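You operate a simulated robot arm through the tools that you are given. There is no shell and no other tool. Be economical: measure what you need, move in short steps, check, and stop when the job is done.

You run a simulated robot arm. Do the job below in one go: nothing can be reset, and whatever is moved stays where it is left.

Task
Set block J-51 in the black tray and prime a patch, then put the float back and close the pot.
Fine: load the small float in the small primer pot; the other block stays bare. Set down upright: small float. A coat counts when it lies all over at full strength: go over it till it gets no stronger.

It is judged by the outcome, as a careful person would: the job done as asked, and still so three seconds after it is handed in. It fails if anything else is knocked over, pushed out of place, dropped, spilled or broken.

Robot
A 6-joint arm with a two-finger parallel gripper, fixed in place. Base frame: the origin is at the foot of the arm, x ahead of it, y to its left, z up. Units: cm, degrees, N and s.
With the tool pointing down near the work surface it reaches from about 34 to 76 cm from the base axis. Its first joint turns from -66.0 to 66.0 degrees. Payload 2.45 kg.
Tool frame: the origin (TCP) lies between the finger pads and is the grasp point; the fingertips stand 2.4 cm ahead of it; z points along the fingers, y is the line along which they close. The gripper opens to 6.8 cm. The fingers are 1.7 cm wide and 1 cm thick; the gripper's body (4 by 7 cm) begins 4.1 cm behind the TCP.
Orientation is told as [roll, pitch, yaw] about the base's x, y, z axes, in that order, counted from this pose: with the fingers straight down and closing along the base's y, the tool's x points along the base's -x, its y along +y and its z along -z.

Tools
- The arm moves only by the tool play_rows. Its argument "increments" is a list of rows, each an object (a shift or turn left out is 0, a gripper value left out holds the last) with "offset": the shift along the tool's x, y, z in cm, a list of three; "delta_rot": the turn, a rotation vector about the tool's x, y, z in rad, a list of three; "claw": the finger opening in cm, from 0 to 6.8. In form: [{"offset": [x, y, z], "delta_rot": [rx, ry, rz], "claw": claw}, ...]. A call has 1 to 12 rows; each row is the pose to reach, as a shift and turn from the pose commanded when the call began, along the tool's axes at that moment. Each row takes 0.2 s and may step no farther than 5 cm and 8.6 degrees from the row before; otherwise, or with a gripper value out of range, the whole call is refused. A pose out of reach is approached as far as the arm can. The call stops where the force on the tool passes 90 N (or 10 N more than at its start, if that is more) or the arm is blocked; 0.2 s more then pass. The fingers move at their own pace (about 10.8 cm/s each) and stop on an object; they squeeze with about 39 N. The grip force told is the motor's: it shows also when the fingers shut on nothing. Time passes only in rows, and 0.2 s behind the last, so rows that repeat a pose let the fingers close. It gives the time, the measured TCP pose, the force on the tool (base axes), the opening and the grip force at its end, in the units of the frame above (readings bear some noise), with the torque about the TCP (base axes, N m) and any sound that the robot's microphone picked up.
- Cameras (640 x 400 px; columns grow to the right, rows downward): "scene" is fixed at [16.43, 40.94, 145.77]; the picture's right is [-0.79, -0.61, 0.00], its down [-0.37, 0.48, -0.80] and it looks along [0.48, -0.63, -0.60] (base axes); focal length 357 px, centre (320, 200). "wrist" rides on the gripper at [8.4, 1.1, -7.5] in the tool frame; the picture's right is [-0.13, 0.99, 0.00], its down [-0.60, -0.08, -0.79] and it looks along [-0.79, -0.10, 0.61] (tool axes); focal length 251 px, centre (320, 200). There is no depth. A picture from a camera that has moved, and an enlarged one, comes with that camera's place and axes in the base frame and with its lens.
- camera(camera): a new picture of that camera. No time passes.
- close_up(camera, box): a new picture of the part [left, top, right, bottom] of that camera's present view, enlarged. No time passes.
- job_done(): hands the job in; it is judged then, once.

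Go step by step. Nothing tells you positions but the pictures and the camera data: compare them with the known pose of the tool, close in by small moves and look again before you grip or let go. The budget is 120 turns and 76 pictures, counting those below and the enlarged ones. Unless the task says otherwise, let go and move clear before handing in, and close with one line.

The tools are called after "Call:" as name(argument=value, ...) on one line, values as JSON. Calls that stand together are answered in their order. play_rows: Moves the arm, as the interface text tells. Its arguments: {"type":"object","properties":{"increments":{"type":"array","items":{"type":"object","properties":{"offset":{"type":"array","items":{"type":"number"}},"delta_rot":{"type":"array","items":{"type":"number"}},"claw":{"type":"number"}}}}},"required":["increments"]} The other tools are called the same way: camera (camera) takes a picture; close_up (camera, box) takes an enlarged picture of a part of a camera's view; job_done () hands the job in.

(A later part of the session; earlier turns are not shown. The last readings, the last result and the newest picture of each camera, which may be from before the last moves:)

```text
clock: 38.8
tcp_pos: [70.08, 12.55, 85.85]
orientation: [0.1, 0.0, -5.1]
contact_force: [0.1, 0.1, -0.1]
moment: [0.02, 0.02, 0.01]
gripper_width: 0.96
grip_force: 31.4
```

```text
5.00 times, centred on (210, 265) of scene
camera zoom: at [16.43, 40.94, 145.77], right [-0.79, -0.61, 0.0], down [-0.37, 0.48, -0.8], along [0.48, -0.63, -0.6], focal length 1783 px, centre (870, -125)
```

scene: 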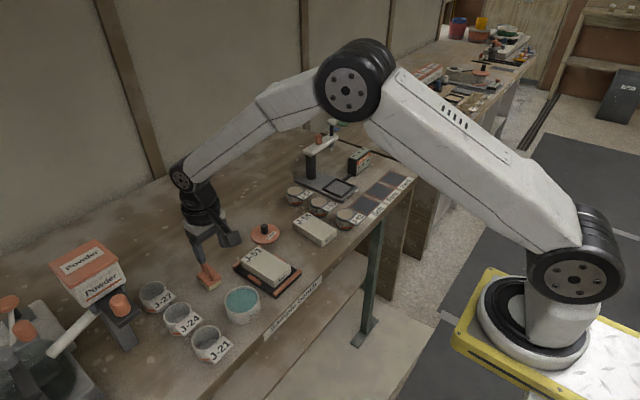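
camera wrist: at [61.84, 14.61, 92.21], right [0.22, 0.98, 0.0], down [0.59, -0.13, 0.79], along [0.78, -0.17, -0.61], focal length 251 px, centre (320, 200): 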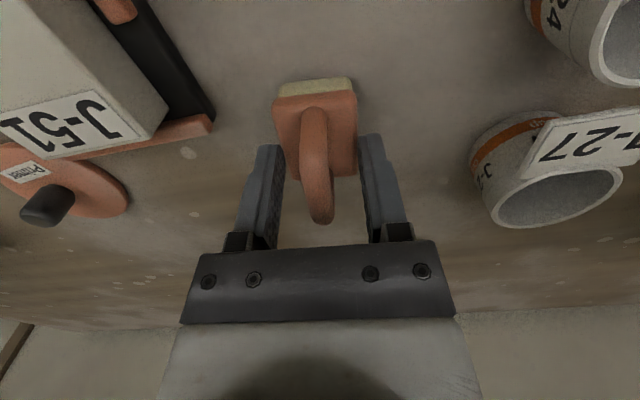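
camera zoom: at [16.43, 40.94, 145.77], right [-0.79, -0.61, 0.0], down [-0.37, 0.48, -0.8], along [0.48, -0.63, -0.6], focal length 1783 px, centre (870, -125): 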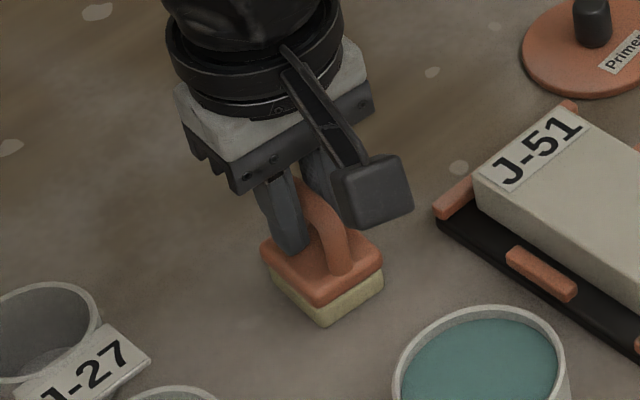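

The handle is held (0.96 cm). I'll lift it, square it to the base axes and hover over the pot to check alignment.

Call:
play_rows(increments=[{"offset": [0, 0, -2]}, {"offset": [0, 0, -4.5]}, {"offset": [0, 0, -7]}, {"offset": [4, 0, -7.15], "delta_rot": [0, 0, -0.04]}, {"offset": [8, 0, -7.15], "delta_rot": [0, 0, -0.089]}, {"offset": [12.2, 0, -7.15], "delta_rot": [0, 0, -0.089]}, {"offset": [12.2, 0, -7.15], "delta_rot": [0, 0, -0.089]}])

Call:
close_up(camera="scene", box=[195, 250, 285, 330])

Call:
close_up(camera="wrist", box=[220, 0, 420, 240])

```text
clock: 40.4
tcp_pos: [57.99, 13.92, 93.08]
orientation: [-0.1, -0.1, 0.0]
contact_force: [0.5, -0.2, -0.3]
moment: [-0.01, 0.02, 0.0]
gripper_width: 0.95
grip_force: 30.5
```

```text
5.00 times, centred on (240, 290) of scene
camera zoom: at [16.43, 40.94, 145.77], right [-0.79, -0.61, 0.0], down [-0.37, 0.48, -0.8], along [0.48, -0.63, -0.6], focal length 1783 px, centre (720, -250)
```

zoom: 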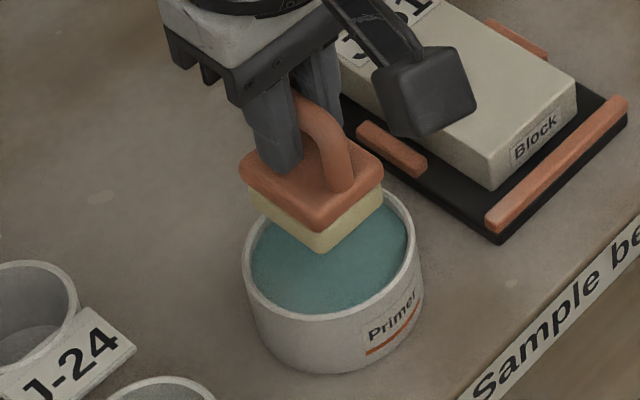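

```text
1.67 times, centred on (320, 120) of wrist
camera zoom: at [49.49, 15.03, 100.56], right [0.13, 0.99, 0.0], down [0.6, -0.08, 0.79], along [0.79, -0.1, -0.61], focal length 419 px, centre (320, 333)
```

zoom: 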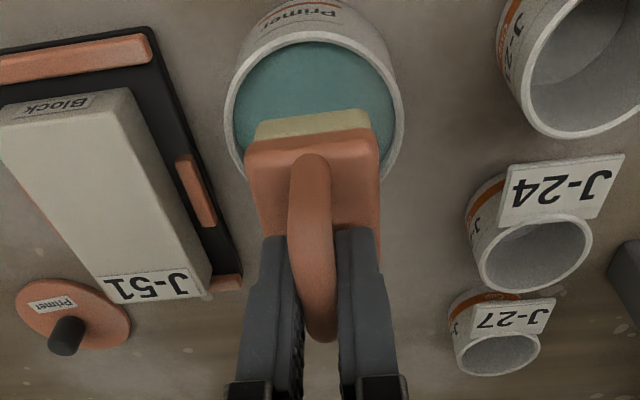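

Approximately centred; I'll shift y by −0.25 and lower until the pad is just above the rim, then compare.

Call:
play_rows(increments=[{"offset": [0, -0.25, 1]}, {"offset": [0, -0.25, 2]}, {"offset": [0, -0.25, 2.4]}, {"offset": [0, -0.25, 2.4]}])

Call:
close_up(camera="scene", box=[210, 265, 270, 325])

Call:
close_up(camera="wrist", box=[240, 0, 400, 130])

```text
clock: 41.4
tcp_pos: [57.83, 13.64, 90.73]
orientation: [0.0, 0.0, 0.1]
contact_force: [0.8, 0.9, -1.5]
moment: [0.04, 0.0, 0.03]
gripper_width: 0.95
grip_force: 30.6
```

```text
6.67 times, centred on (240, 295) of scene
camera zoom: at [16.43, 40.94, 145.77], right [-0.79, -0.61, 0.0], down [-0.37, 0.48, -0.8], along [0.48, -0.63, -0.6], focal length 2377 px, centre (853, -433)
```

zoom: 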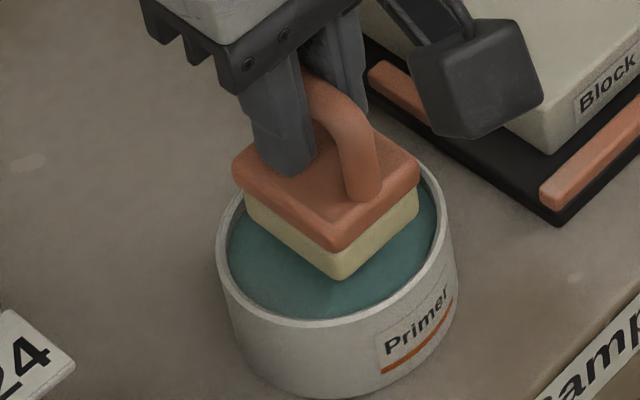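

```text
3.08 times, centred on (320, 65) of wrist
camera zoom: at [49.56, 14.7, 98.14], right [0.13, 0.99, 0.0], down [0.6, -0.08, 0.79], along [0.79, -0.1, -0.61], focal length 774 px, centre (320, 615)
```

zoom: 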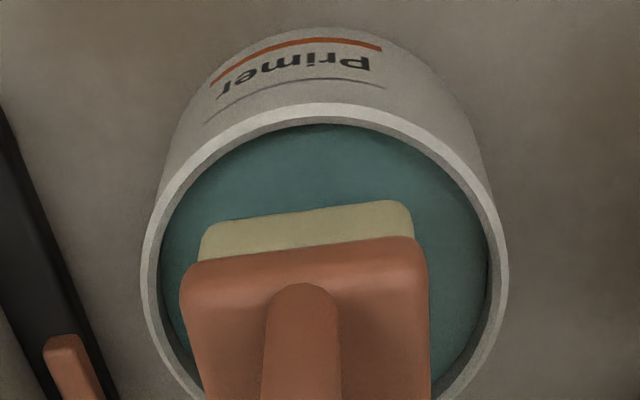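

The pad sits slightly toward +x/−y of the pot centre. Shifting (−0.35, +0.2) and re-checking slightly lower.

Call:
play_rows(increments=[{"offset": [0.35, 0.2, 0]}, {"offset": [0.35, 0.2, 0.4]}, {"offset": [0.35, 0.2, 0.4]}])

Call:
close_up(camera="scene", box=[210, 265, 270, 325])

Call:
close_up(camera="wrist", box=[240, 0, 400, 130])

```text
clock: 42.2
tcp_pos: [57.58, 13.85, 90.21]
orientation: [0.0, 0.0, 0.1]
contact_force: [-1.0, -0.2, -1.7]
moment: [0.0, -0.02, 0.01]
gripper_width: 0.96
grip_force: 30.5
```

```text
6.67 times, centred on (240, 295) of scene
camera zoom: at [16.43, 40.94, 145.77], right [-0.79, -0.61, 0.0], down [-0.37, 0.48, -0.8], along [0.48, -0.63, -0.6], focal length 2377 px, centre (853, -433)
```

zoom: 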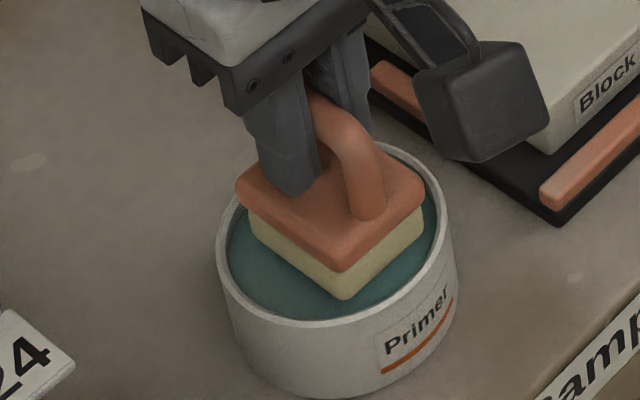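

```text
3.08 times, centred on (320, 65) of wrist
camera zoom: at [49.2, 14.92, 97.72], right [0.13, 0.99, 0.0], down [0.6, -0.08, 0.79], along [0.79, -0.1, -0.61], focal length 774 px, centre (320, 615)
```

zoom: 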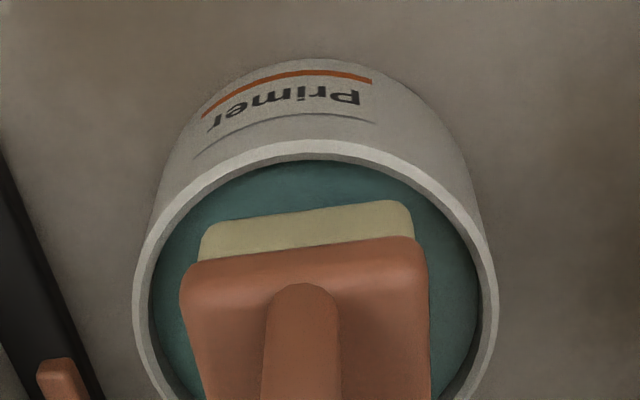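

Well centred now. Lowering slowly into the primer.

Call:
play_rows(increments=[{"offset": [0, 0, 0.3]}, {"offset": [0, 0, 0.6]}, {"offset": [0, 0, 0.8]}, {"offset": [0, 0, 0.8]}])

Call:
close_up(camera="scene", box=[210, 265, 270, 325])

```text
clock: 43.2
tcp_pos: [57.72, 13.91, 89.65]
orientation: [0.1, -0.5, 0.0]
contact_force: [3.2, -2.5, 21.9]
moment: [0.01, 0.4, 0.05]
gripper_width: 0.95
grip_force: 30.7
```

```text
6.67 times, centred on (240, 295) of scene
camera zoom: at [16.4, 40.93, 145.78], right [-0.79, -0.61, 0.0], down [-0.37, 0.48, -0.8], along [0.48, -0.63, -0.6], focal length 2377 px, centre (853, -433)
```

zoom: 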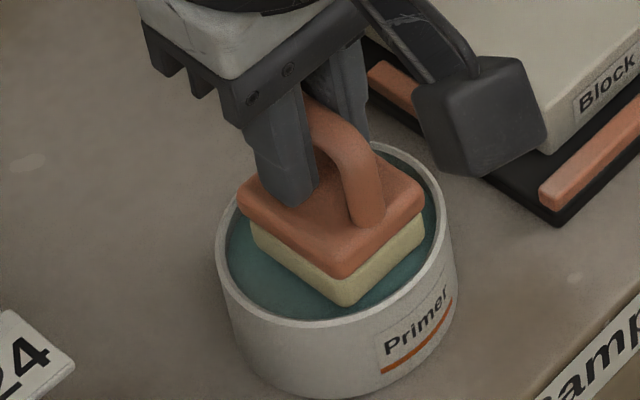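

Contact at what appears to be the primer surface. I'll ease off, press lightly once more, then lift and inspect the pad.

Call:
play_rows(increments=[{"offset": [0, 0, -0.15]}, {"offset": [0, 0, -0.15]}, {"offset": [0, 0, -0.05]}, {"offset": [0, 0, -0.05]}, {"offset": [0, 0, -0.8]}, {"offset": [0, 0, -2]}, {"offset": [0, 0, -4]}, {"offset": [0, 0, -4]}])

Call:
close_up(camera="scene", box=[210, 255, 270, 325])

```text
clock: 45.0
tcp_pos: [57.65, 13.81, 93.27]
orientation: [-0.2, -0.1, 0.0]
contact_force: [-0.2, 0.0, -0.2]
moment: [0.0, -0.01, 0.0]
gripper_width: 0.93
grip_force: 31.2
```

```text
5.71 times, centred on (240, 290) of scene
camera zoom: at [16.43, 40.94, 145.77], right [-0.79, -0.61, 0.0], down [-0.37, 0.48, -0.8], along [0.48, -0.63, -0.6], focal length 2038 px, centre (777, -314)
```

zoom: 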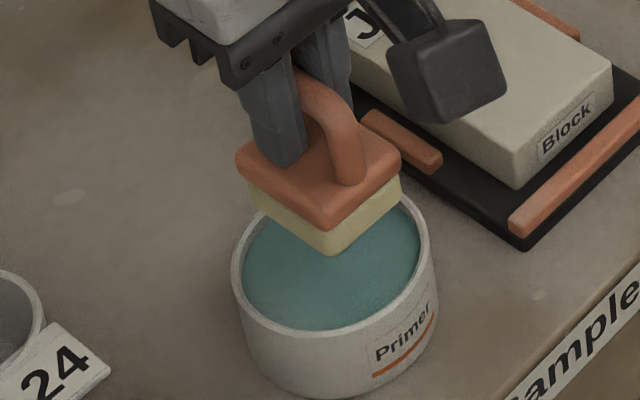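

The underside can't be seen from here; a trial press on the block will show whether it loaded. Moving over the block's near end and lowering until it touches.

Call:
play_rows(increments=[{"offset": [0, -4, 0]}, {"offset": [-0.4, -8, 0]}, {"offset": [-0.75, -12.2, 0]}, {"offset": [-0.75, -12.2, 1.5]}, {"offset": [-0.75, -12.2, 3]}, {"offset": [-0.75, -12.2, 3.6]}, {"offset": [-0.75, -12.2, 3.8]}])

```text
clock: 46.6
tcp_pos: [58.42, 1.65, 89.66]
orientation: [0.0, -0.2, -0.1]
contact_force: [-0.3, -0.4, 0.1]
moment: [0.04, -0.01, 0.01]
gripper_width: 0.94
grip_force: 31.4
```

Call:
play_rows(increments=[{"offset": [0, 0, 0.15]}, {"offset": [0, 0, 0.3]}, {"offset": [0, 0, 0.4]}])

```text
clock: 47.4
tcp_pos: [58.15, 1.5, 89.25]
orientation: [0.1, -0.1, 0.0]
contact_force: [-0.8, -0.2, 0.4]
moment: [0.01, 0.01, -0.02]
gripper_width: 0.97
grip_force: 30.8
```

Call:
play_rows(increments=[{"offset": [0, 0, 0.15]}, {"offset": [0, 0, 0.3]}])

```text
clock: 48.0
tcp_pos: [58.33, 1.58, 89.02]
orientation: [0.0, -0.3, 0.0]
contact_force: [-6.6, -0.8, 23.4]
moment: [-0.02, -0.06, 0.0]
gripper_width: 0.98
grip_force: 30.6
```

Contact at z≈89.0. I'll slide along the −y half of the block to the far end and back, then lift and look.

Call:
play_rows(increments=[{"offset": [-0.7, 0, -0.05]}, {"offset": [-1.4, 0, -0.05]}, {"offset": [-2.1, 0, -0.05]}, {"offset": [-2.8, 0, -0.05]}, {"offset": [-3.5, 0, -0.05]}, {"offset": [-4.2, 0, -0.05]}, {"offset": [-4.9, 0, -0.05]}, {"offset": [-5.6, 0, -0.05]}, {"offset": [-6.3, 0, -0.05]}, {"offset": [-6.6, 0, -0.05]}])

Call:
close_up(camera="scene", box=[220, 220, 320, 300])

```text
clock: 50.2
tcp_pos: [64.97, 1.57, 89.03]
orientation: [0.0, -0.1, 0.0]
contact_force: [-3.0, -0.1, 6.0]
moment: [-0.01, 0.06, 0.04]
gripper_width: 0.98
grip_force: 31.3
```

```text
5.00 times, centred on (270, 260) of scene
camera zoom: at [16.41, 40.94, 145.77], right [-0.79, -0.61, 0.0], down [-0.37, 0.48, -0.8], along [0.48, -0.63, -0.6], focal length 1783 px, centre (570, -100)
```

zoom: 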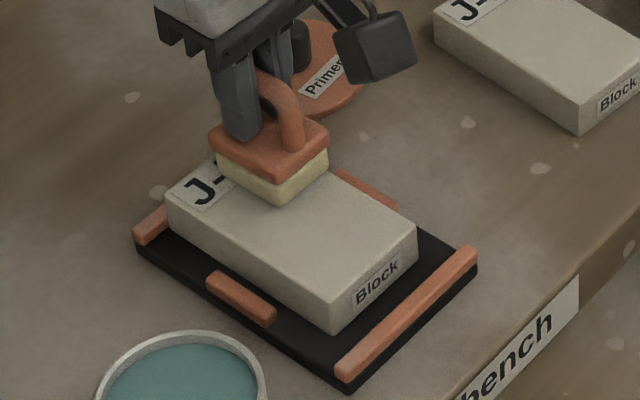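

No obvious colour on the block. I'll lift and look closely for a faint tint.

Call:
play_rows(increments=[{"offset": [0, 0, -1]}, {"offset": [0, 0, -4]}, {"offset": [-2, 3, -5]}, {"offset": [-4, 6, -5]}, {"offset": [-4, 6, -5]}])

Call:
close_up(camera="scene", box=[220, 220, 320, 300])

```text
clock: 51.4
tcp_pos: [68.77, 7.54, 93.98]
orientation: [-0.1, -0.2, -0.1]
contact_force: [-0.2, 0.8, -0.9]
moment: [0.02, 0.01, 0.0]
gripper_width: 0.97
grip_force: 31.2
```

```text
5.00 times, centred on (270, 260) of scene
camera zoom: at [16.43, 40.94, 145.77], right [-0.79, -0.61, 0.0], down [-0.37, 0.48, -0.8], along [0.48, -0.63, -0.6], focal length 1783 px, centre (570, -100)
```

zoom: 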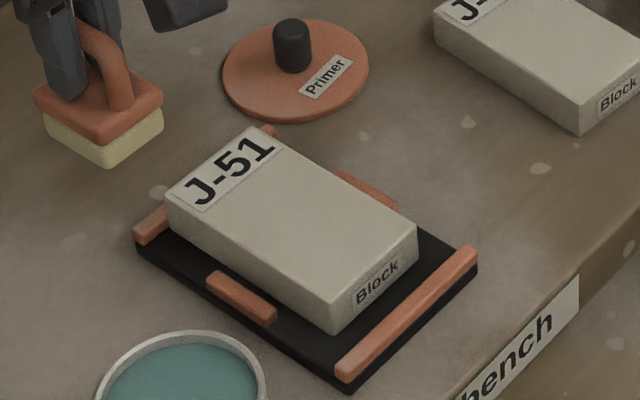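

No tint, so it didn't load; the torque in the pot suggests the near corners caught the wall. I'll return slightly further +x and try again.

Call:
play_rows(increments=[{"offset": [3.6, 2, 0]}, {"offset": [7.2, 4.1, 0]}, {"offset": [10.8, 6.2, 0]}, {"offset": [10.8, 6.2, 2]}, {"offset": [10.8, 6.2, 3.7]}, {"offset": [10.8, 6.2, 3.7]}])

Call:
close_up(camera="scene", box=[210, 265, 270, 325])

```text
clock: 52.8
tcp_pos: [58.03, 13.76, 90.35]
orientation: [0.0, -0.1, -0.1]
contact_force: [-0.6, -0.3, 0.2]
moment: [-0.04, 0.0, -0.03]
gripper_width: 0.95
grip_force: 30.9
```

```text
6.67 times, centred on (240, 295) of scene
camera zoom: at [16.43, 40.94, 145.77], right [-0.79, -0.61, 0.0], down [-0.37, 0.48, -0.8], along [0.48, -0.63, -0.6], focal length 2377 px, centre (853, -433)
```

zoom: 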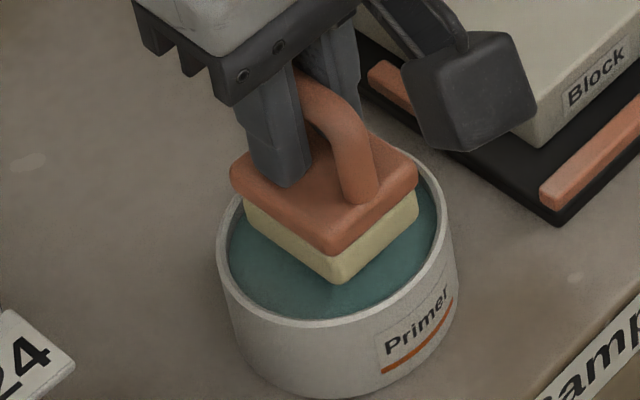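

Re-dipping at this slightly different position, watching height and torque.

Call:
play_rows(increments=[{"offset": [0, 0, 0.3]}, {"offset": [0, 0, 0.6]}, {"offset": [0, 0, 0.7]}, {"offset": [0, 0, 0.8]}])

```text
clock: 53.8
tcp_pos: [58.07, 13.75, 89.55]
orientation: [0.0, -0.1, 0.0]
contact_force: [0.1, -0.4, -1.0]
moment: [0.02, 0.0, 0.0]
gripper_width: 0.97
grip_force: 30.7
```

No contact now at a lower height, so the wall was the earlier obstacle. Continuing down.

Call:
play_rows(increments=[{"offset": [0, 0, 0.2]}, {"offset": [0, 0, 0.4]}, {"offset": [0, 0, 0.5]}])

Call:
close_up(camera="scene", box=[210, 265, 270, 325])

```text
clock: 54.6
tcp_pos: [58.11, 13.76, 89.21]
orientation: [-0.1, -0.4, -0.1]
contact_force: [1.0, -6.5, 20.3]
moment: [0.01, 0.52, 0.16]
gripper_width: 0.97
grip_force: 31.3
```

```text
6.67 times, centred on (240, 295) of scene
camera zoom: at [16.39, 40.91, 145.78], right [-0.79, -0.61, 0.0], down [-0.37, 0.48, -0.8], along [0.48, -0.63, -0.6], focal length 2377 px, centre (853, -433)
```

zoom: 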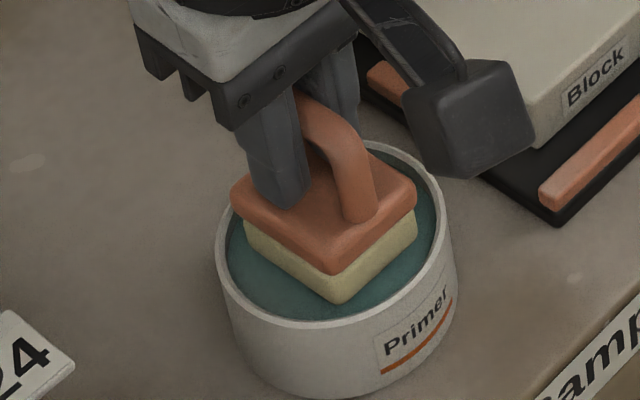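

Force direction suggests the near +y corner touches the wall. I'll lift a bit, shift (+0.2, −0.2) and lower again.

Call:
play_rows(increments=[{"offset": [0, 0, -0.6]}, {"offset": [-0.2, -0.2, -0.6]}, {"offset": [-0.2, -0.2, -0.2]}, {"offset": [-0.2, -0.2, 0]}, {"offset": [-0.2, -0.2, 0]}])

```text
clock: 55.8
tcp_pos: [58.42, 13.4, 88.99]
orientation: [0.0, -0.1, 0.0]
contact_force: [0.6, -0.1, -0.6]
moment: [0.01, 0.01, 0.01]
gripper_width: 0.96
grip_force: 30.6
```

Free again and lower (88.99). Continuing down in small steps.

Call:
play_rows(increments=[{"offset": [0, 0, 0.2]}, {"offset": [0, 0, 0.4]}, {"offset": [0, 0, 0.5]}])

```text
clock: 56.6
tcp_pos: [58.39, 13.67, 88.54]
orientation: [0.0, -0.4, 0.0]
contact_force: [-7.2, 2.0, 28.4]
moment: [0.0, -0.08, 0.03]
gripper_width: 0.97
grip_force: 31.0
```

This contact is flat (no torque), like a true seating. Checking with a picture.

Call:
close_up(camera="scene", box=[210, 265, 270, 325])

```text
6.67 times, centred on (240, 295) of scene
camera zoom: at [16.35, 40.93, 145.78], right [-0.79, -0.61, 0.0], down [-0.37, 0.48, -0.8], along [0.48, -0.63, -0.6], focal length 2377 px, centre (853, -433)
```

zoom: 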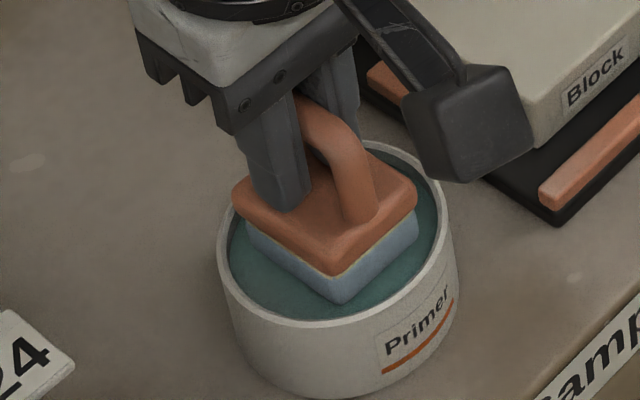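

The pad has turned blue: it is loaded. I'll lift it straight out, carry it to the block and lower to just above the surface.

Call:
play_rows(increments=[{"offset": [0, 0, -0.4]}, {"offset": [0, 0, -1.5]}, {"offset": [0, 0, -3.5]}, {"offset": [0, 0, -5]}, {"offset": [0, -4, -5]}, {"offset": [0, -8, -5]}, {"offset": [0.1, -11.95, -5]}, {"offset": [0.1, -11.95, -5]}, {"offset": [0.1, -11.95, -3]}, {"offset": [0.1, -11.95, -1]}, {"offset": [0.1, -11.95, -0.7]}])

```text
clock: 59.0
tcp_pos: [58.18, 1.72, 89.13]
orientation: [0.0, -0.1, 0.1]
contact_force: [-0.1, 0.4, -0.5]
moment: [0.0, 0.0, -0.02]
gripper_width: 0.97
grip_force: 31.0
```

Just above the surface. Pressing lightly and sliding to the far end.

Call:
play_rows(increments=[{"offset": [0, -0.05, 0.15]}, {"offset": [0, -0.05, 0.2]}, {"offset": [-0.8, -0.05, 0.2]}, {"offset": [-1.6, -0.05, 0.2]}, {"offset": [-2.4, -0.05, 0.2]}, {"offset": [-3.2, -0.05, 0.2]}, {"offset": [-4, -0.05, 0.2]}, {"offset": [-4.8, -0.05, 0.2]}, {"offset": [-5.6, -0.05, 0.2]}, {"offset": [-6.4, -0.05, 0.2]}, {"offset": [-7.1, -0.05, 0.2]}, {"offset": [-7.1, -0.05, 0.2]}])

Call:
close_up(camera="scene", box=[220, 220, 320, 300])

```text
clock: 61.6
tcp_pos: [65.36, 1.7, 88.99]
orientation: [0.0, -0.1, -0.1]
contact_force: [-0.3, -0.5, 0.3]
moment: [0.0, 0.02, 0.0]
gripper_width: 0.96
grip_force: 30.9
```

```text
5.00 times, centred on (270, 260) of scene
camera zoom: at [16.43, 40.94, 145.77], right [-0.79, -0.61, 0.0], down [-0.37, 0.48, -0.8], along [0.48, -0.63, -0.6], focal length 1783 px, centre (570, -100)
```

zoom: 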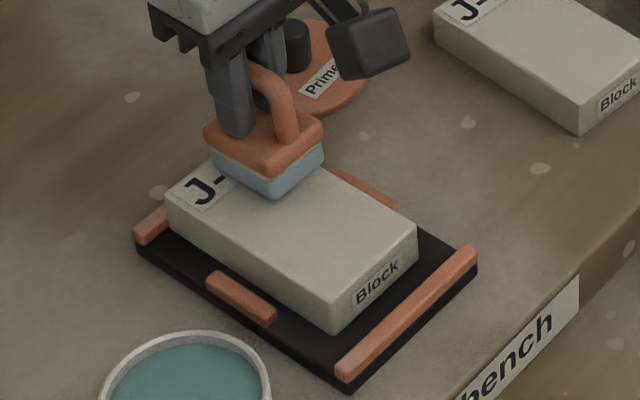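

It wasn't in contact on that pass. Pressing down further here.

Call:
play_rows(increments=[{"offset": [0, 0, 0.1]}, {"offset": [0, 0, 0.15]}, {"offset": [0, 0, 0.15]}])

```text
clock: 62.4
tcp_pos: [65.37, 1.58, 88.87]
orientation: [0.0, 0.0, 0.1]
contact_force: [-0.2, 0.6, -0.5]
moment: [-0.01, -0.01, 0.0]
gripper_width: 0.97
grip_force: 31.0
```

Call:
play_rows(increments=[{"offset": [0, 0, 0.1]}, {"offset": [0, 0, 0.2]}, {"offset": [0, 0, 0.25]}])

```text
clock: 63.2
tcp_pos: [65.45, 1.62, 88.76]
orientation: [0.0, -0.3, 0.0]
contact_force: [-7.4, 0.7, 20.8]
moment: [0.03, -0.01, 0.05]
gripper_width: 0.96
grip_force: 30.8
```

Contact made (21 N). Sliding back to the near end with light pressure.

Call:
play_rows(increments=[{"offset": [0.7, 0, 0]}, {"offset": [1.4, 0, 0]}, {"offset": [2.1, 0, 0]}, {"offset": [2.8, 0, 0]}, {"offset": [3.5, 0, 0]}, {"offset": [4.2, 0, 0]}, {"offset": [4.9, 0, 0]}, {"offset": [5.6, 0, 0]}, {"offset": [6.3, 0, 0]}, {"offset": [7.2, 0, 0]}, {"offset": [7.2, 0, 0]}])

Call:
close_up(camera="scene", box=[220, 220, 320, 300])

```text
clock: 65.6
tcp_pos: [58.22, 1.74, 88.7]
orientation: [0.0, -0.4, 0.0]
contact_force: [8.6, -0.4, 20.6]
moment: [0.01, -0.8, -0.02]
gripper_width: 0.97
grip_force: 30.9
```

```text
5.00 times, centred on (270, 260) of scene
camera zoom: at [16.41, 40.94, 145.77], right [-0.79, -0.61, 0.0], down [-0.37, 0.48, -0.8], along [0.48, -0.63, -0.6], focal length 1783 px, centre (570, -100)
```

zoom: 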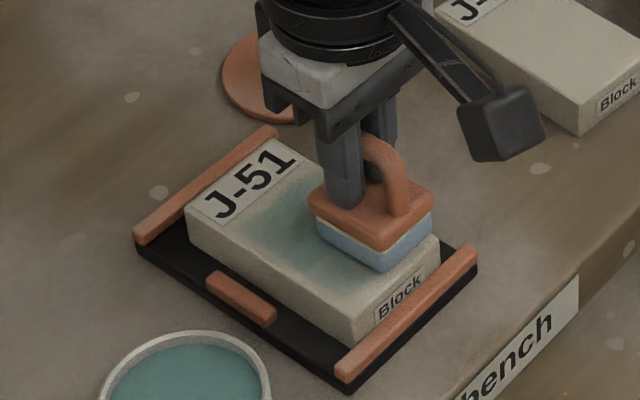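

Primer is going on; friction slid the block against the tray's near bar, where it is stable. I'll use strokes only toward −x from now on: next pass along the +y half.

Call:
play_rows(increments=[{"offset": [0, 0, -1]}, {"offset": [-4, 1.3, -1]}, {"offset": [-6.5, 2.55, -0.8]}, {"offset": [-6.5, 2.55, -0.15]}, {"offset": [-6.5, 2.55, 0.0]}, {"offset": [-5.5, 2.55, 0]}, {"offset": [-4.4, 2.55, 0]}, {"offset": [-3.3, 2.55, 0]}, {"offset": [-2.2, 2.55, 0]}, {"offset": [-1.1, 2.55, 0]}, {"offset": [0, 2.55, 0]}, {"offset": [0.8, 2.55, 0]}])

Call:
close_up(camera="scene", box=[220, 220, 320, 300])

```text
clock: 68.2
tcp_pos: [57.5, 4.07, 88.71]
orientation: [0.0, -0.6, -0.1]
contact_force: [10.1, -0.2, 22.0]
moment: [-0.03, -0.89, -0.01]
gripper_width: 0.96
grip_force: 31.1
```

```text
5.00 times, centred on (270, 260) of scene
camera zoom: at [16.41, 40.94, 145.77], right [-0.79, -0.61, 0.0], down [-0.37, 0.48, -0.8], along [0.48, -0.63, -0.6], focal length 1783 px, centre (570, -100)
```

zoom: 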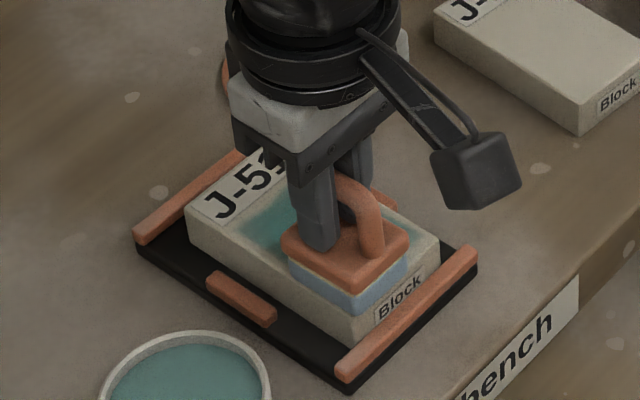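

Colour is building. Another pass on the −y lane, then I'll lift and inspect.

Call:
play_rows(increments=[{"offset": [0, 0, -1]}, {"offset": [-4, -1.3, -1]}, {"offset": [-6.8, -2.6, -0.8]}, {"offset": [-6.8, -2.6, -0.1]}, {"offset": [-6.8, -2.6, 0.0]}, {"offset": [-5.7, -2.6, 0]}, {"offset": [-4.6, -2.6, 0]}, {"offset": [-3.5, -2.6, 0]}, {"offset": [-2.4, -2.6, 0]}, {"offset": [-1.2, -2.6, 0]}, {"offset": [0, -2.6, 0]}, {"offset": [0, -2.6, 0]}])

Call:
play_rows(increments=[{"offset": [0, 0, -1]}, {"offset": [-4, 1.3, -1]}, {"offset": [-6.8, 1.3, -0.8]}, {"offset": [-6.8, 1.3, -0.1]}, {"offset": [-6.8, 1.3, 0.0]}, {"offset": [-5.7, 1.3, 0]}, {"offset": [-4.6, 1.3, 0]}, {"offset": [-3.5, 1.3, 0]}, {"offset": [-2.4, 1.3, 0]}, {"offset": [-1.2, 1.3, 0]}, {"offset": [0, 1.3, 0]}, {"offset": [0, 1.3, 0]}])

Call:
play_rows(increments=[{"offset": [0, 0, -1]}, {"offset": [0, 0, -4.6]}, {"offset": [0, 4, -4.8]}, {"offset": [0, 8, -4.8]}, {"offset": [0, 8, -4.8]}])

Call:
close_up(camera="scene", box=[220, 220, 320, 300])

```text
clock: 70.8
tcp_pos: [57.39, 1.51, 88.68]
orientation: [-0.1, -0.3, -0.1]
contact_force: [7.0, 0.1, 19.1]
moment: [0.05, -0.68, 0.02]
gripper_width: 1.0
grip_force: 31.2
```

```text
clock: 73.4
tcp_pos: [57.52, 2.79, 88.68]
orientation: [0.0, -0.3, 0.0]
contact_force: [6.5, 0.2, 18.3]
moment: [0.03, -0.72, 0.0]
gripper_width: 0.98
grip_force: 31.1
```

```text
clock: 74.6
tcp_pos: [57.41, 10.92, 93.35]
orientation: [0.0, 0.0, 0.0]
contact_force: [0.6, 0.4, -1.4]
moment: [0.03, -0.01, -0.05]
gripper_width: 0.96
grip_force: 31.1
```

```text
5.00 times, centred on (270, 260) of scene
camera zoom: at [16.43, 40.94, 145.77], right [-0.79, -0.61, 0.0], down [-0.37, 0.48, -0.8], along [0.48, -0.63, -0.6], focal length 1783 px, centre (570, -100)
```

zoom: 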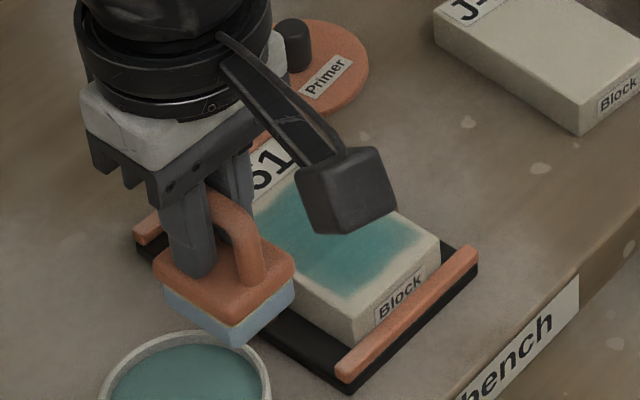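

The patch is coating well. I'll reload at the known good pot position to be sure of full strength.

Call:
play_rows(increments=[{"offset": [-1.0, 2.65, 0]}, {"offset": [-1.0, 2.65, 0]}, {"offset": [-1.0, 2.65, 2]}, {"offset": [-1.0, 2.65, 3.5]}, {"offset": [-1.0, 2.65, 4.3]}, {"offset": [-1.0, 2.65, 4.3]}])

```text
clock: 76.0
tcp_pos: [58.41, 13.49, 89.26]
orientation: [0.0, -0.1, 0.0]
contact_force: [-0.6, -0.6, -0.6]
moment: [0.0, 0.0, 0.0]
gripper_width: 0.94
grip_force: 30.6
```

Call:
play_rows(increments=[{"offset": [0, 0, 0.3]}, {"offset": [0, 0, 0.6]}, {"offset": [0, 0, 0.75]}, {"offset": [0, 0, 0.85]}, {"offset": [0, 0, 0.85]}])

```text
clock: 77.2
tcp_pos: [58.41, 13.52, 88.56]
orientation: [0.1, -0.4, 0.1]
contact_force: [-14.3, -2.8, 44.6]
moment: [0.0, -0.12, -0.03]
gripper_width: 0.96
grip_force: 31.4
```

Loaded again. Lifting out and starting another pass from the far end on the −y lane.

Call:
play_rows(increments=[{"offset": [0, 0, -1.5]}, {"offset": [0, 0, -5]}, {"offset": [-1.8, -4, -5]}, {"offset": [-3.6, -8, -5]}, {"offset": [-5.4, -12, -5]}, {"offset": [-5.4, -12, -5]}, {"offset": [-5.4, -12, -2]}, {"offset": [-5.4, -12, -0.6]}, {"offset": [-5.4, -12, -0.25]}, {"offset": [-5.4, -12, -0.15]}, {"offset": [-4.4, -12, -0.15]}, {"offset": [-3.4, -12, -0.15]}])

Call:
play_rows(increments=[{"offset": [1, 0, 0]}, {"offset": [2, 0, 0]}, {"offset": [3, 0, 0]}, {"offset": [4.2, 0, 0]}, {"offset": [4.2, 0, 0]}])

```text
clock: 79.8
tcp_pos: [61.94, 1.48, 88.72]
orientation: [0.0, -0.7, 0.1]
contact_force: [9.4, 0.1, 22.8]
moment: [0.08, -0.95, 0.0]
gripper_width: 0.95
grip_force: 31.0
```

```text
clock: 81.0
tcp_pos: [57.87, 1.5, 88.69]
orientation: [0.1, -0.6, -0.1]
contact_force: [11.5, -0.2, 24.6]
moment: [0.01, -0.78, -0.01]
gripper_width: 0.96
grip_force: 31.3
```

Next the middle and +y lanes with the same −x strokes.

Call:
play_rows(increments=[{"offset": [0, 0, -1]}, {"offset": [-4, 1.4, -1]}, {"offset": [-6.4, 1.4, -0.8]}, {"offset": [-6.4, 1.4, -0.1]}, {"offset": [-6.4, 1.4, 0.0]}, {"offset": [-5.4, 1.4, 0]}, {"offset": [-4.4, 1.4, 0]}, {"offset": [-3.3, 1.4, 0]}, {"offset": [-2.2, 1.4, 0]}, {"offset": [-1.1, 1.4, 0]}, {"offset": [0, 1.4, 0]}, {"offset": [0.3, 1.4, 0]}])

Call:
play_rows(increments=[{"offset": [0, 0, -1]}, {"offset": [-4, 1.4, -1]}, {"offset": [-6.7, 1.4, -0.8]}, {"offset": [-6.7, 1.4, -0.1]}, {"offset": [-6.7, 1.4, 0.0]}, {"offset": [-5.6, 1.4, 0]}, {"offset": [-4.5, 1.4, 0]}, {"offset": [-3.4, 1.4, 0]}, {"offset": [-2.3, 1.4, 0]}, {"offset": [-1.1, 1.4, 0]}, {"offset": [0, 1.4, 0]}, {"offset": [0.2, 1.4, 0]}])

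Call:
play_rows(increments=[{"offset": [0, 0, -1]}, {"offset": [0, 0, -4.6]}, {"offset": [-4, 3, -4.8]}, {"offset": [-8, 6, -4.8]}, {"offset": [-11.5, 7.5, -4.8]}, {"offset": [-11.5, 7.5, -4.8]}])

Call:
close_up(camera="scene", box=[235, 230, 305, 290])

```text
clock: 83.6
tcp_pos: [57.56, 2.92, 88.67]
orientation: [0.1, -0.6, -0.1]
contact_force: [11.6, 0.0, 24.7]
moment: [0.01, -0.58, 0.0]
gripper_width: 0.95
grip_force: 31.1
```

```text
clock: 86.2
tcp_pos: [57.38, 4.36, 88.65]
orientation: [0.1, -0.7, 0.0]
contact_force: [13.2, -0.6, 24.5]
moment: [-0.04, -0.45, 0.05]
gripper_width: 0.98
grip_force: 31.4
```

```text
clock: 87.6
tcp_pos: [68.61, 11.75, 93.36]
orientation: [-0.1, -0.1, 0.1]
contact_force: [-0.1, 1.0, -0.3]
moment: [0.0, -0.02, 0.03]
gripper_width: 0.96
grip_force: 30.8
```

```text
6.67 times, centred on (270, 260) of scene
camera zoom: at [16.43, 40.94, 145.77], right [-0.79, -0.61, 0.0], down [-0.37, 0.48, -0.8], along [0.48, -0.63, -0.6], focal length 2377 px, centre (653, -200)
```

zoom: 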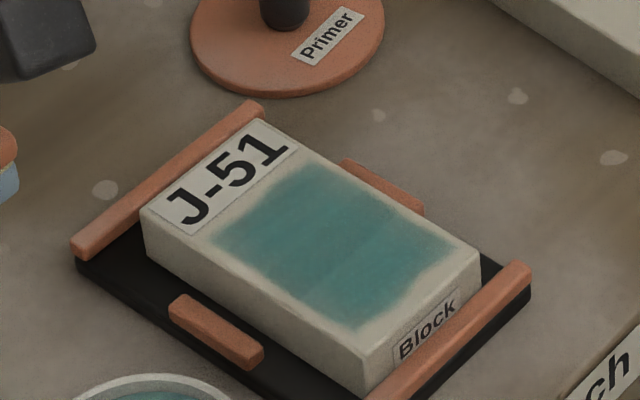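

The patch is mostly filled with a faint seam. I'll reload and do another full round, overlapping the edges more, then compare strength.

Call:
play_rows(increments=[{"offset": [3.4, 0.6, 0]}, {"offset": [6.8, 1.2, 0]}, {"offset": [10.2, 1.75, 0]}, {"offset": [10.2, 1.75, 0]}, {"offset": [10.2, 1.75, 2]}, {"offset": [10.2, 1.75, 4]}, {"offset": [10.2, 1.75, 4.4]}, {"offset": [10.2, 1.75, 4.7]}, {"offset": [10.2, 1.75, 4.85]}, {"offset": [10.2, 1.75, 4.85]}])

```text
clock: 89.8
tcp_pos: [58.34, 13.59, 88.62]
orientation: [-0.1, -0.1, -0.1]
contact_force: [-14.1, -1.7, 34.7]
moment: [-0.02, 0.38, -0.05]
gripper_width: 0.97
grip_force: 30.4
```

Loaded. Now the −y edge lane.

Call:
play_rows(increments=[{"offset": [0, 0, -1.5]}, {"offset": [0, 0, -5]}, {"offset": [-2, -4.2, -5]}, {"offset": [-4, -8.4, -5]}, {"offset": [-6, -12.6, -5]}, {"offset": [-6, -12.6, -5]}, {"offset": [-6, -12.6, -2]}, {"offset": [-6, -12.6, -0.6]}, {"offset": [-6, -12.6, -0.2]}, {"offset": [-6, -12.6, -0.05]}, {"offset": [-5, -12.6, -0.05]}, {"offset": [-4, -12.6, -0.05]}])

Call:
play_rows(increments=[{"offset": [1, 0, 0]}, {"offset": [2, 0, 0]}, {"offset": [3, 0, 0]}, {"offset": [4, 0, 0]}, {"offset": [5, 0, 0]}, {"offset": [5.6, 0, 0]}, {"offset": [5.6, 0, 0]}])

Call:
play_rows(increments=[{"offset": [0, 0, -1]}, {"offset": [-4, 1.9, -1]}, {"offset": [-7.6, 1.9, -0.8]}, {"offset": [-7.6, 1.9, -0.1]}, {"offset": [-7.6, 1.9, 0.0]}, {"offset": [-6.4, 1.9, 0]}, {"offset": [-5.2, 1.9, 0]}, {"offset": [-4, 1.9, 0]}, {"offset": [-2.7, 1.9, 0]}, {"offset": [-1.3, 1.9, 0]}, {"offset": [0, 1.9, 0]}, {"offset": [0, 1.9, 0]}])

Call:
play_rows(increments=[{"offset": [0, 0, -1]}, {"offset": [-4, 1.9, -1]}, {"offset": [-7.6, 1.9, -0.8]}, {"offset": [-7.6, 1.9, -0.1]}, {"offset": [-7.6, 1.9, 0.0]}, {"offset": [-6.4, 1.9, 0]}, {"offset": [-5.2, 1.9, 0]}, {"offset": [-4, 1.9, 0]}, {"offset": [-2.7, 1.9, 0]}, {"offset": [-1.3, 1.9, 0]}, {"offset": [0, 1.9, 0]}, {"offset": [0, 1.9, 0]}])

Call:
play_rows(increments=[{"offset": [0, 0, -1]}, {"offset": [0, 0, -4.6]}, {"offset": [-4, 3, -4.8]}, {"offset": [-8, 6, -4.8]}, {"offset": [-11.5, 7.5, -4.8]}, {"offset": [-11.5, 7.5, -4.8]}])

Call:
close_up(camera="scene", box=[235, 230, 305, 290])

```text
clock: 92.4
tcp_pos: [62.65, 1.1, 88.78]
orientation: [0.1, -0.7, -0.1]
contact_force: [10.8, -1.8, 22.7]
moment: [0.01, -0.23, 0.01]
gripper_width: 0.97
grip_force: 31.0
```

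```text
clock: 94.0
tcp_pos: [57.02, 1.1, 88.57]
orientation: [0.0, -0.6, 0.1]
contact_force: [11.2, 0.5, 24.6]
moment: [0.02, -0.45, -0.03]
gripper_width: 0.95
grip_force: 30.9
```

```text
clock: 96.6
tcp_pos: [56.96, 2.95, 88.65]
orientation: [0.0, -0.6, 0.0]
contact_force: [12.1, 0.0, 23.5]
moment: [0.01, -0.4, -0.03]
gripper_width: 0.95
grip_force: 30.6
```

```text
clock: 99.2
tcp_pos: [57.07, 4.74, 88.64]
orientation: [0.0, -0.6, 0.0]
contact_force: [11.6, -0.2, 23.0]
moment: [-0.06, -0.37, 0.06]
gripper_width: 0.96
grip_force: 31.2
```

```text
clock: 100.6
tcp_pos: [68.07, 12.32, 92.97]
orientation: [0.1, -0.1, -0.1]
contact_force: [-0.2, 0.8, -0.7]
moment: [0.0, 0.0, 0.04]
gripper_width: 0.95
grip_force: 30.8
```

```text
6.67 times, centred on (270, 260) of scene
camera zoom: at [16.43, 40.94, 145.77], right [-0.79, -0.61, 0.0], down [-0.37, 0.48, -0.8], along [0.48, -0.63, -0.6], focal length 2377 px, centre (653, -200)
```

zoom: 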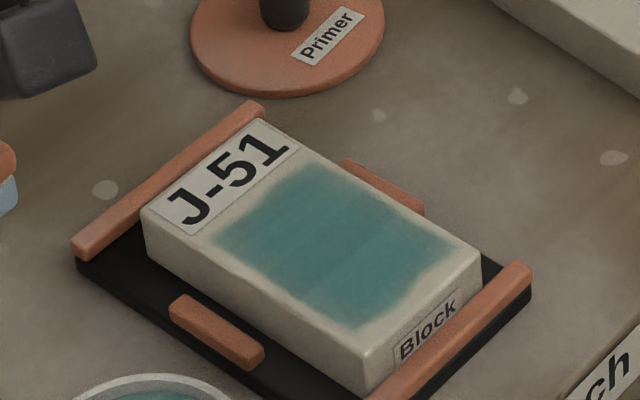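

It looks unchanged from the last round, i.e. nearly saturated, though the near third seems slightly lighter. One more reloaded round in reverse lane order to confirm.

Call:
play_rows(increments=[{"offset": [3.2, 0.4, -0.4]}, {"offset": [6.4, 0.8, -0.4]}, {"offset": [9.7, 1.25, -0.4]}, {"offset": [9.7, 1.25, -0.4]}, {"offset": [9.7, 1.25, 2]}, {"offset": [9.7, 1.25, 3.6]}, {"offset": [9.7, 1.25, 4]}, {"offset": [9.7, 1.25, 4.3]}, {"offset": [9.7, 1.25, 4.5]}, {"offset": [9.7, 1.25, 4.5]}])

```text
clock: 102.8
tcp_pos: [58.7, 13.56, 89.14]
orientation: [0.1, -0.8, -0.1]
contact_force: [-10.9, -4.2, 51.1]
moment: [-0.2, -0.42, -0.1]
gripper_width: 0.97
grip_force: 30.4
```

Slightly too far in +x; it caught the wall. Backing off, shifting −0.3 and lowering again.

Call:
play_rows(increments=[{"offset": [0, 0, -1]}, {"offset": [0.3, 0, -1]}, {"offset": [0.3, 0, -0.5]}, {"offset": [0.3, 0, -0.2]}, {"offset": [0.3, 0, -0.2]}])

```text
clock: 104.0
tcp_pos: [58.21, 13.51, 88.9]
orientation: [-0.1, 0.0, 0.0]
contact_force: [-1.4, 0.5, -0.9]
moment: [0.05, 0.09, 0.0]
gripper_width: 0.95
grip_force: 31.1
```

Call:
play_rows(increments=[{"offset": [0, 0, 0.15]}, {"offset": [0, 0, 0.3]}, {"offset": [0, 0, 0.4]}, {"offset": [0, 0, 0.4]}])

```text
clock: 105.0
tcp_pos: [58.33, 13.46, 88.6]
orientation: [0.0, 0.0, -0.2]
contact_force: [-7.1, -0.6, 14.3]
moment: [0.08, 0.48, -0.03]
gripper_width: 0.98
grip_force: 31.6
```

Loaded. Going over the +y, middle and −y lanes once more.

Call:
play_rows(increments=[{"offset": [0, 0, -1.5]}, {"offset": [0, 0, -5]}, {"offset": [-2, -4.2, -5]}, {"offset": [-4.5, -8, -5]}, {"offset": [-5.5, -9.3, -5]}, {"offset": [-5.5, -9.3, -5]}, {"offset": [-5.5, -9.3, -2]}, {"offset": [-5.5, -9.3, -0.6]}, {"offset": [-5.5, -9.3, -0.15]}, {"offset": [-5.5, -9.3, 0]}, {"offset": [-4.6, -9.3, 0]}, {"offset": [-3.7, -9.3, 0]}])

Call:
play_rows(increments=[{"offset": [0.8, 0, 0]}, {"offset": [1.6, 0, 0]}, {"offset": [2.4, 0, 0]}, {"offset": [3.2, 0, 0]}, {"offset": [4, 0, 0]}, {"offset": [4.8, 0, 0]}, {"offset": [4.8, 0, 0]}])

Call:
play_rows(increments=[{"offset": [0, 0, -1]}, {"offset": [-4, -1.4, -1]}, {"offset": [-7, -1.4, -0.8]}, {"offset": [-7, -1.4, -0.1]}, {"offset": [-7, -1.4, 0.0]}, {"offset": [-6, -1.4, 0]}, {"offset": [-4.8, -1.4, 0]}, {"offset": [-3.6, -1.4, 0]}, {"offset": [-2.4, -1.4, 0]}, {"offset": [-1.2, -1.4, 0]}, {"offset": [0, -1.4, 0]}, {"offset": [0, -1.4, 0]}])

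Call:
play_rows(increments=[{"offset": [0, 0, -1]}, {"offset": [-4, -1.4, -1]}, {"offset": [-7, -1.4, -0.8]}, {"offset": [-7, -1.4, -0.1]}, {"offset": [-7, -1.4, 0.0]}, {"offset": [-6, -1.4, 0]}, {"offset": [-4.8, -1.4, 0]}, {"offset": [-3.6, -1.4, 0]}, {"offset": [-2.4, -1.4, 0]}, {"offset": [-1.2, -1.4, 0]}, {"offset": [0, -1.4, 0]}, {"offset": [0, -1.4, 0]}])

Call:
play_rows(increments=[{"offset": [0, 0, -1]}, {"offset": [0, 0, -5]}, {"offset": [-4, 3, -5.3]}, {"offset": [-8, 6, -5.3]}, {"offset": [-11, 9, -5.3]}, {"offset": [-12.5, 11, -5.3]}, {"offset": [-12.5, 11, -5.3]}])

Call:
close_up(camera="scene", box=[235, 230, 305, 290])

```text
clock: 107.6
tcp_pos: [62.15, 4.18, 88.68]
orientation: [0.0, -0.4, 0.0]
contact_force: [8.7, -0.5, 16.6]
moment: [-0.04, -0.01, 0.01]
gripper_width: 0.98
grip_force: 31.2
```

```text
clock: 109.2
tcp_pos: [57.32, 4.29, 88.72]
orientation: [-0.1, -0.3, 0.0]
contact_force: [8.6, -0.7, 20.4]
moment: [-0.07, -0.22, 0.0]
gripper_width: 0.98
grip_force: 30.5
```

```text
clock: 111.8
tcp_pos: [57.3, 2.91, 88.75]
orientation: [0.0, -0.6, 0.0]
contact_force: [10.5, -0.9, 22.4]
moment: [0.01, -0.2, -0.02]
gripper_width: 0.96
grip_force: 30.4
```

```text
clock: 114.4
tcp_pos: [57.35, 1.41, 88.56]
orientation: [0.1, -0.4, 0.1]
contact_force: [10.9, 1.0, 22.1]
moment: [0.07, -0.18, 0.01]
gripper_width: 0.96
grip_force: 31.2
```

```text
clock: 116.0
tcp_pos: [69.43, 12.4, 93.84]
orientation: [0.0, -0.2, 0.0]
contact_force: [-0.5, 0.2, -0.2]
moment: [-0.02, 0.01, 0.0]
gripper_width: 0.97
grip_force: 30.9
```

```text
6.67 times, centred on (270, 260) of scene
camera zoom: at [16.43, 40.94, 145.77], right [-0.79, -0.61, 0.0], down [-0.37, 0.48, -0.8], along [0.48, -0.63, -0.6], focal length 2377 px, centre (653, -200)
```

zoom: 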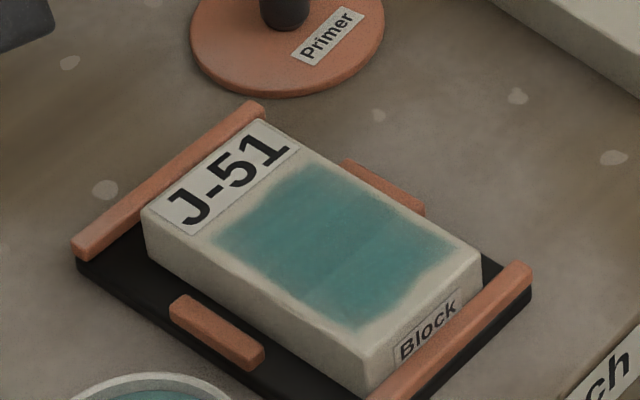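

Unchanged by another full round, so the coat is at full strength. Now returning the float to its place at (70.1, 12.7) with its original yaw.

Call:
play_rows(increments=[{"offset": [-0.65, 0.3, 0], "delta_rot": [0, 0, 0.05]}, {"offset": [-0.65, 0.3, 0], "delta_rot": [0, 0, 0.089]}, {"offset": [-0.65, 0.3, 3], "delta_rot": [0, 0, 0.089]}, {"offset": [-0.65, 0.3, 6], "delta_rot": [0, 0, 0.089]}, {"offset": [-0.65, 0.3, 7.5], "delta_rot": [0, 0, 0.089]}, {"offset": [-0.65, 0.3, 7.9], "delta_rot": [0, 0, 0.089]}, {"offset": [-0.65, 0.3, 7.9], "delta_rot": [0, 0, 0.089]}])

```text
clock: 117.6
tcp_pos: [70.28, 12.69, 86.05]
orientation: [-0.1, -0.1, -5.1]
contact_force: [-0.3, 0.1, -0.4]
moment: [0.0, 0.01, 0.04]
gripper_width: 0.95
grip_force: 31.0
```

Call:
play_rows(increments=[{"offset": [0, 0, 0.15]}, {"offset": [0, 0, 0.3]}, {"offset": [0, 0, 0.4]}])

```text
clock: 118.4
tcp_pos: [70.3, 12.66, 85.49]
orientation: [0.0, -0.2, -5.1]
contact_force: [-0.3, -0.1, -0.9]
moment: [-0.01, 0.0, -0.03]
gripper_width: 0.95
grip_force: 31.1
```

Call:
play_rows(increments=[{"offset": [0, 0, 0.1]}, {"offset": [0, 0, 0.2]}])

```text
clock: 119.0
tcp_pos: [70.3, 12.65, 85.29]
orientation: [-0.1, -0.2, -5.1]
contact_force: [0.1, -0.3, -1.2]
moment: [0.0, 0.01, 0.0]
gripper_width: 0.98
grip_force: 30.9
```

Call:
play_rows(increments=[{"offset": [0, 0, 0.1]}, {"offset": [0, 0, 0.15]}])

Call:
close_up(camera="scene", box=[170, 235, 240, 295])

```text
clock: 119.6
tcp_pos: [70.37, 12.68, 85.17]
orientation: [0.0, -0.1, -5.1]
contact_force: [-0.6, -0.1, 1.9]
moment: [0.01, 0.07, 0.0]
gripper_width: 0.98
grip_force: 31.1
```

```text
6.67 times, centred on (205, 265) of scene
camera zoom: at [16.42, 40.94, 145.77], right [-0.79, -0.61, 0.0], down [-0.37, 0.48, -0.8], along [0.48, -0.63, -0.6], focal length 2377 px, centre (1087, -233)
```

zoom: 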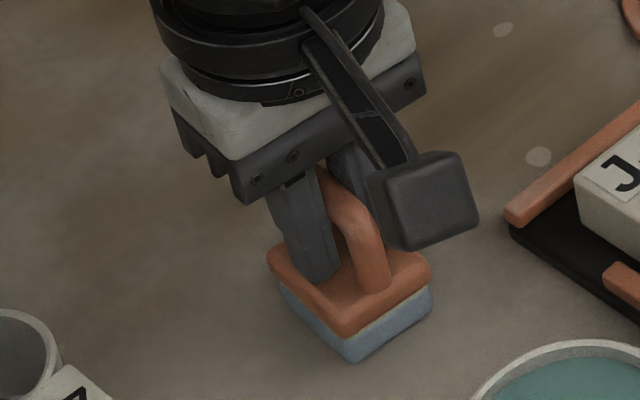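

Upright and just touching, but about 0.5 cm farther out than originally. I'll lift slightly, shift back, set down and release.

Call:
play_rows(increments=[{"offset": [0, 0, -0.5]}, {"offset": [0.55, 0.1, -0.5]}, {"offset": [0.55, 0.1, -0.5]}, {"offset": [0.55, 0.1, -0.2]}, {"offset": [0.55, 0.1, 0]}, {"offset": [0.55, 0.1, 0.04]}])

```text
clock: 121.0
tcp_pos: [69.7, 12.87, 85.13]
orientation: [-0.1, -0.2, -5.0]
contact_force: [-1.1, -0.2, 4.2]
moment: [0.01, 0.16, 0.03]
gripper_width: 1.01
grip_force: 31.2
```

In contact (4 N). Releasing and rising straight up.

Call:
play_rows(increments=[{"offset": [0, 0, 0], "claw": 3}, {"offset": [0, 0, 0], "claw": 3}, {"offset": [0, 0, 0], "claw": 3}, {"offset": [0, 0, -2]}, {"offset": [0, 0, -5]}, {"offset": [0, 0, -9]}, {"offset": [0, 0, -9], "delta_rot": [0, 0, -0.088]}, {"offset": [0, 0, -9], "delta_rot": [0, 0, -0.088]}])

Call:
close_up(camera="scene", box=[165, 225, 285, 315])

```text
clock: 122.8
tcp_pos: [69.74, 12.96, 94.09]
orientation: [0.0, -0.1, 0.0]
contact_force: [0.3, -0.6, -0.7]
moment: [-0.01, -0.04, 0.0]
gripper_width: 2.99
grip_force: 0.0
```

```text
4.44 times, centred on (225, 270) of scene
camera zoom: at [16.43, 40.94, 145.77], right [-0.79, -0.61, 0.0], down [-0.37, 0.48, -0.8], along [0.48, -0.63, -0.6], focal length 1585 px, centre (742, -111)
```

zoom: 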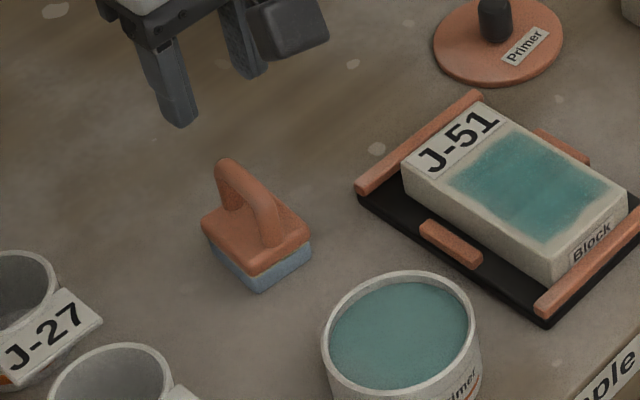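

The float stands upright in its place. Next, fetching the lid from (71.2, -6.5).

Call:
play_rows(increments=[{"offset": [-0.3, -4.5, 0], "claw": 4.5}, {"offset": [-0.6, -9, 0]}, {"offset": [-0.9, -13.5, 0]}, {"offset": [-1.2, -18, 0]}, {"offset": [-1.5, -19.45, 0]}, {"offset": [-1.5, -19.45, 3]}, {"offset": [-1.5, -19.45, 6]}, {"offset": [-1.5, -19.45, 6]}])

Call:
camera(camera="wrist")

```text
clock: 124.6
tcp_pos: [71.23, -6.7, 88.2]
orientation: [0.0, 0.0, -0.1]
contact_force: [-0.4, 1.4, -0.2]
moment: [0.01, 0.0, -0.02]
gripper_width: 4.52
grip_force: 0.0
```

```text
11 pictures are left
camera wrist: at [62.86, -5.58, 95.6], right [0.13, 0.99, 0.0], down [0.6, -0.08, 0.79], along [0.79, -0.1, -0.61], focal length 251 px, centre (320, 200)
```

wrist: 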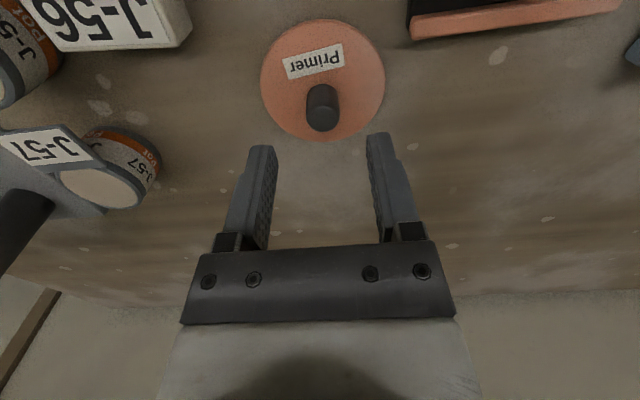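

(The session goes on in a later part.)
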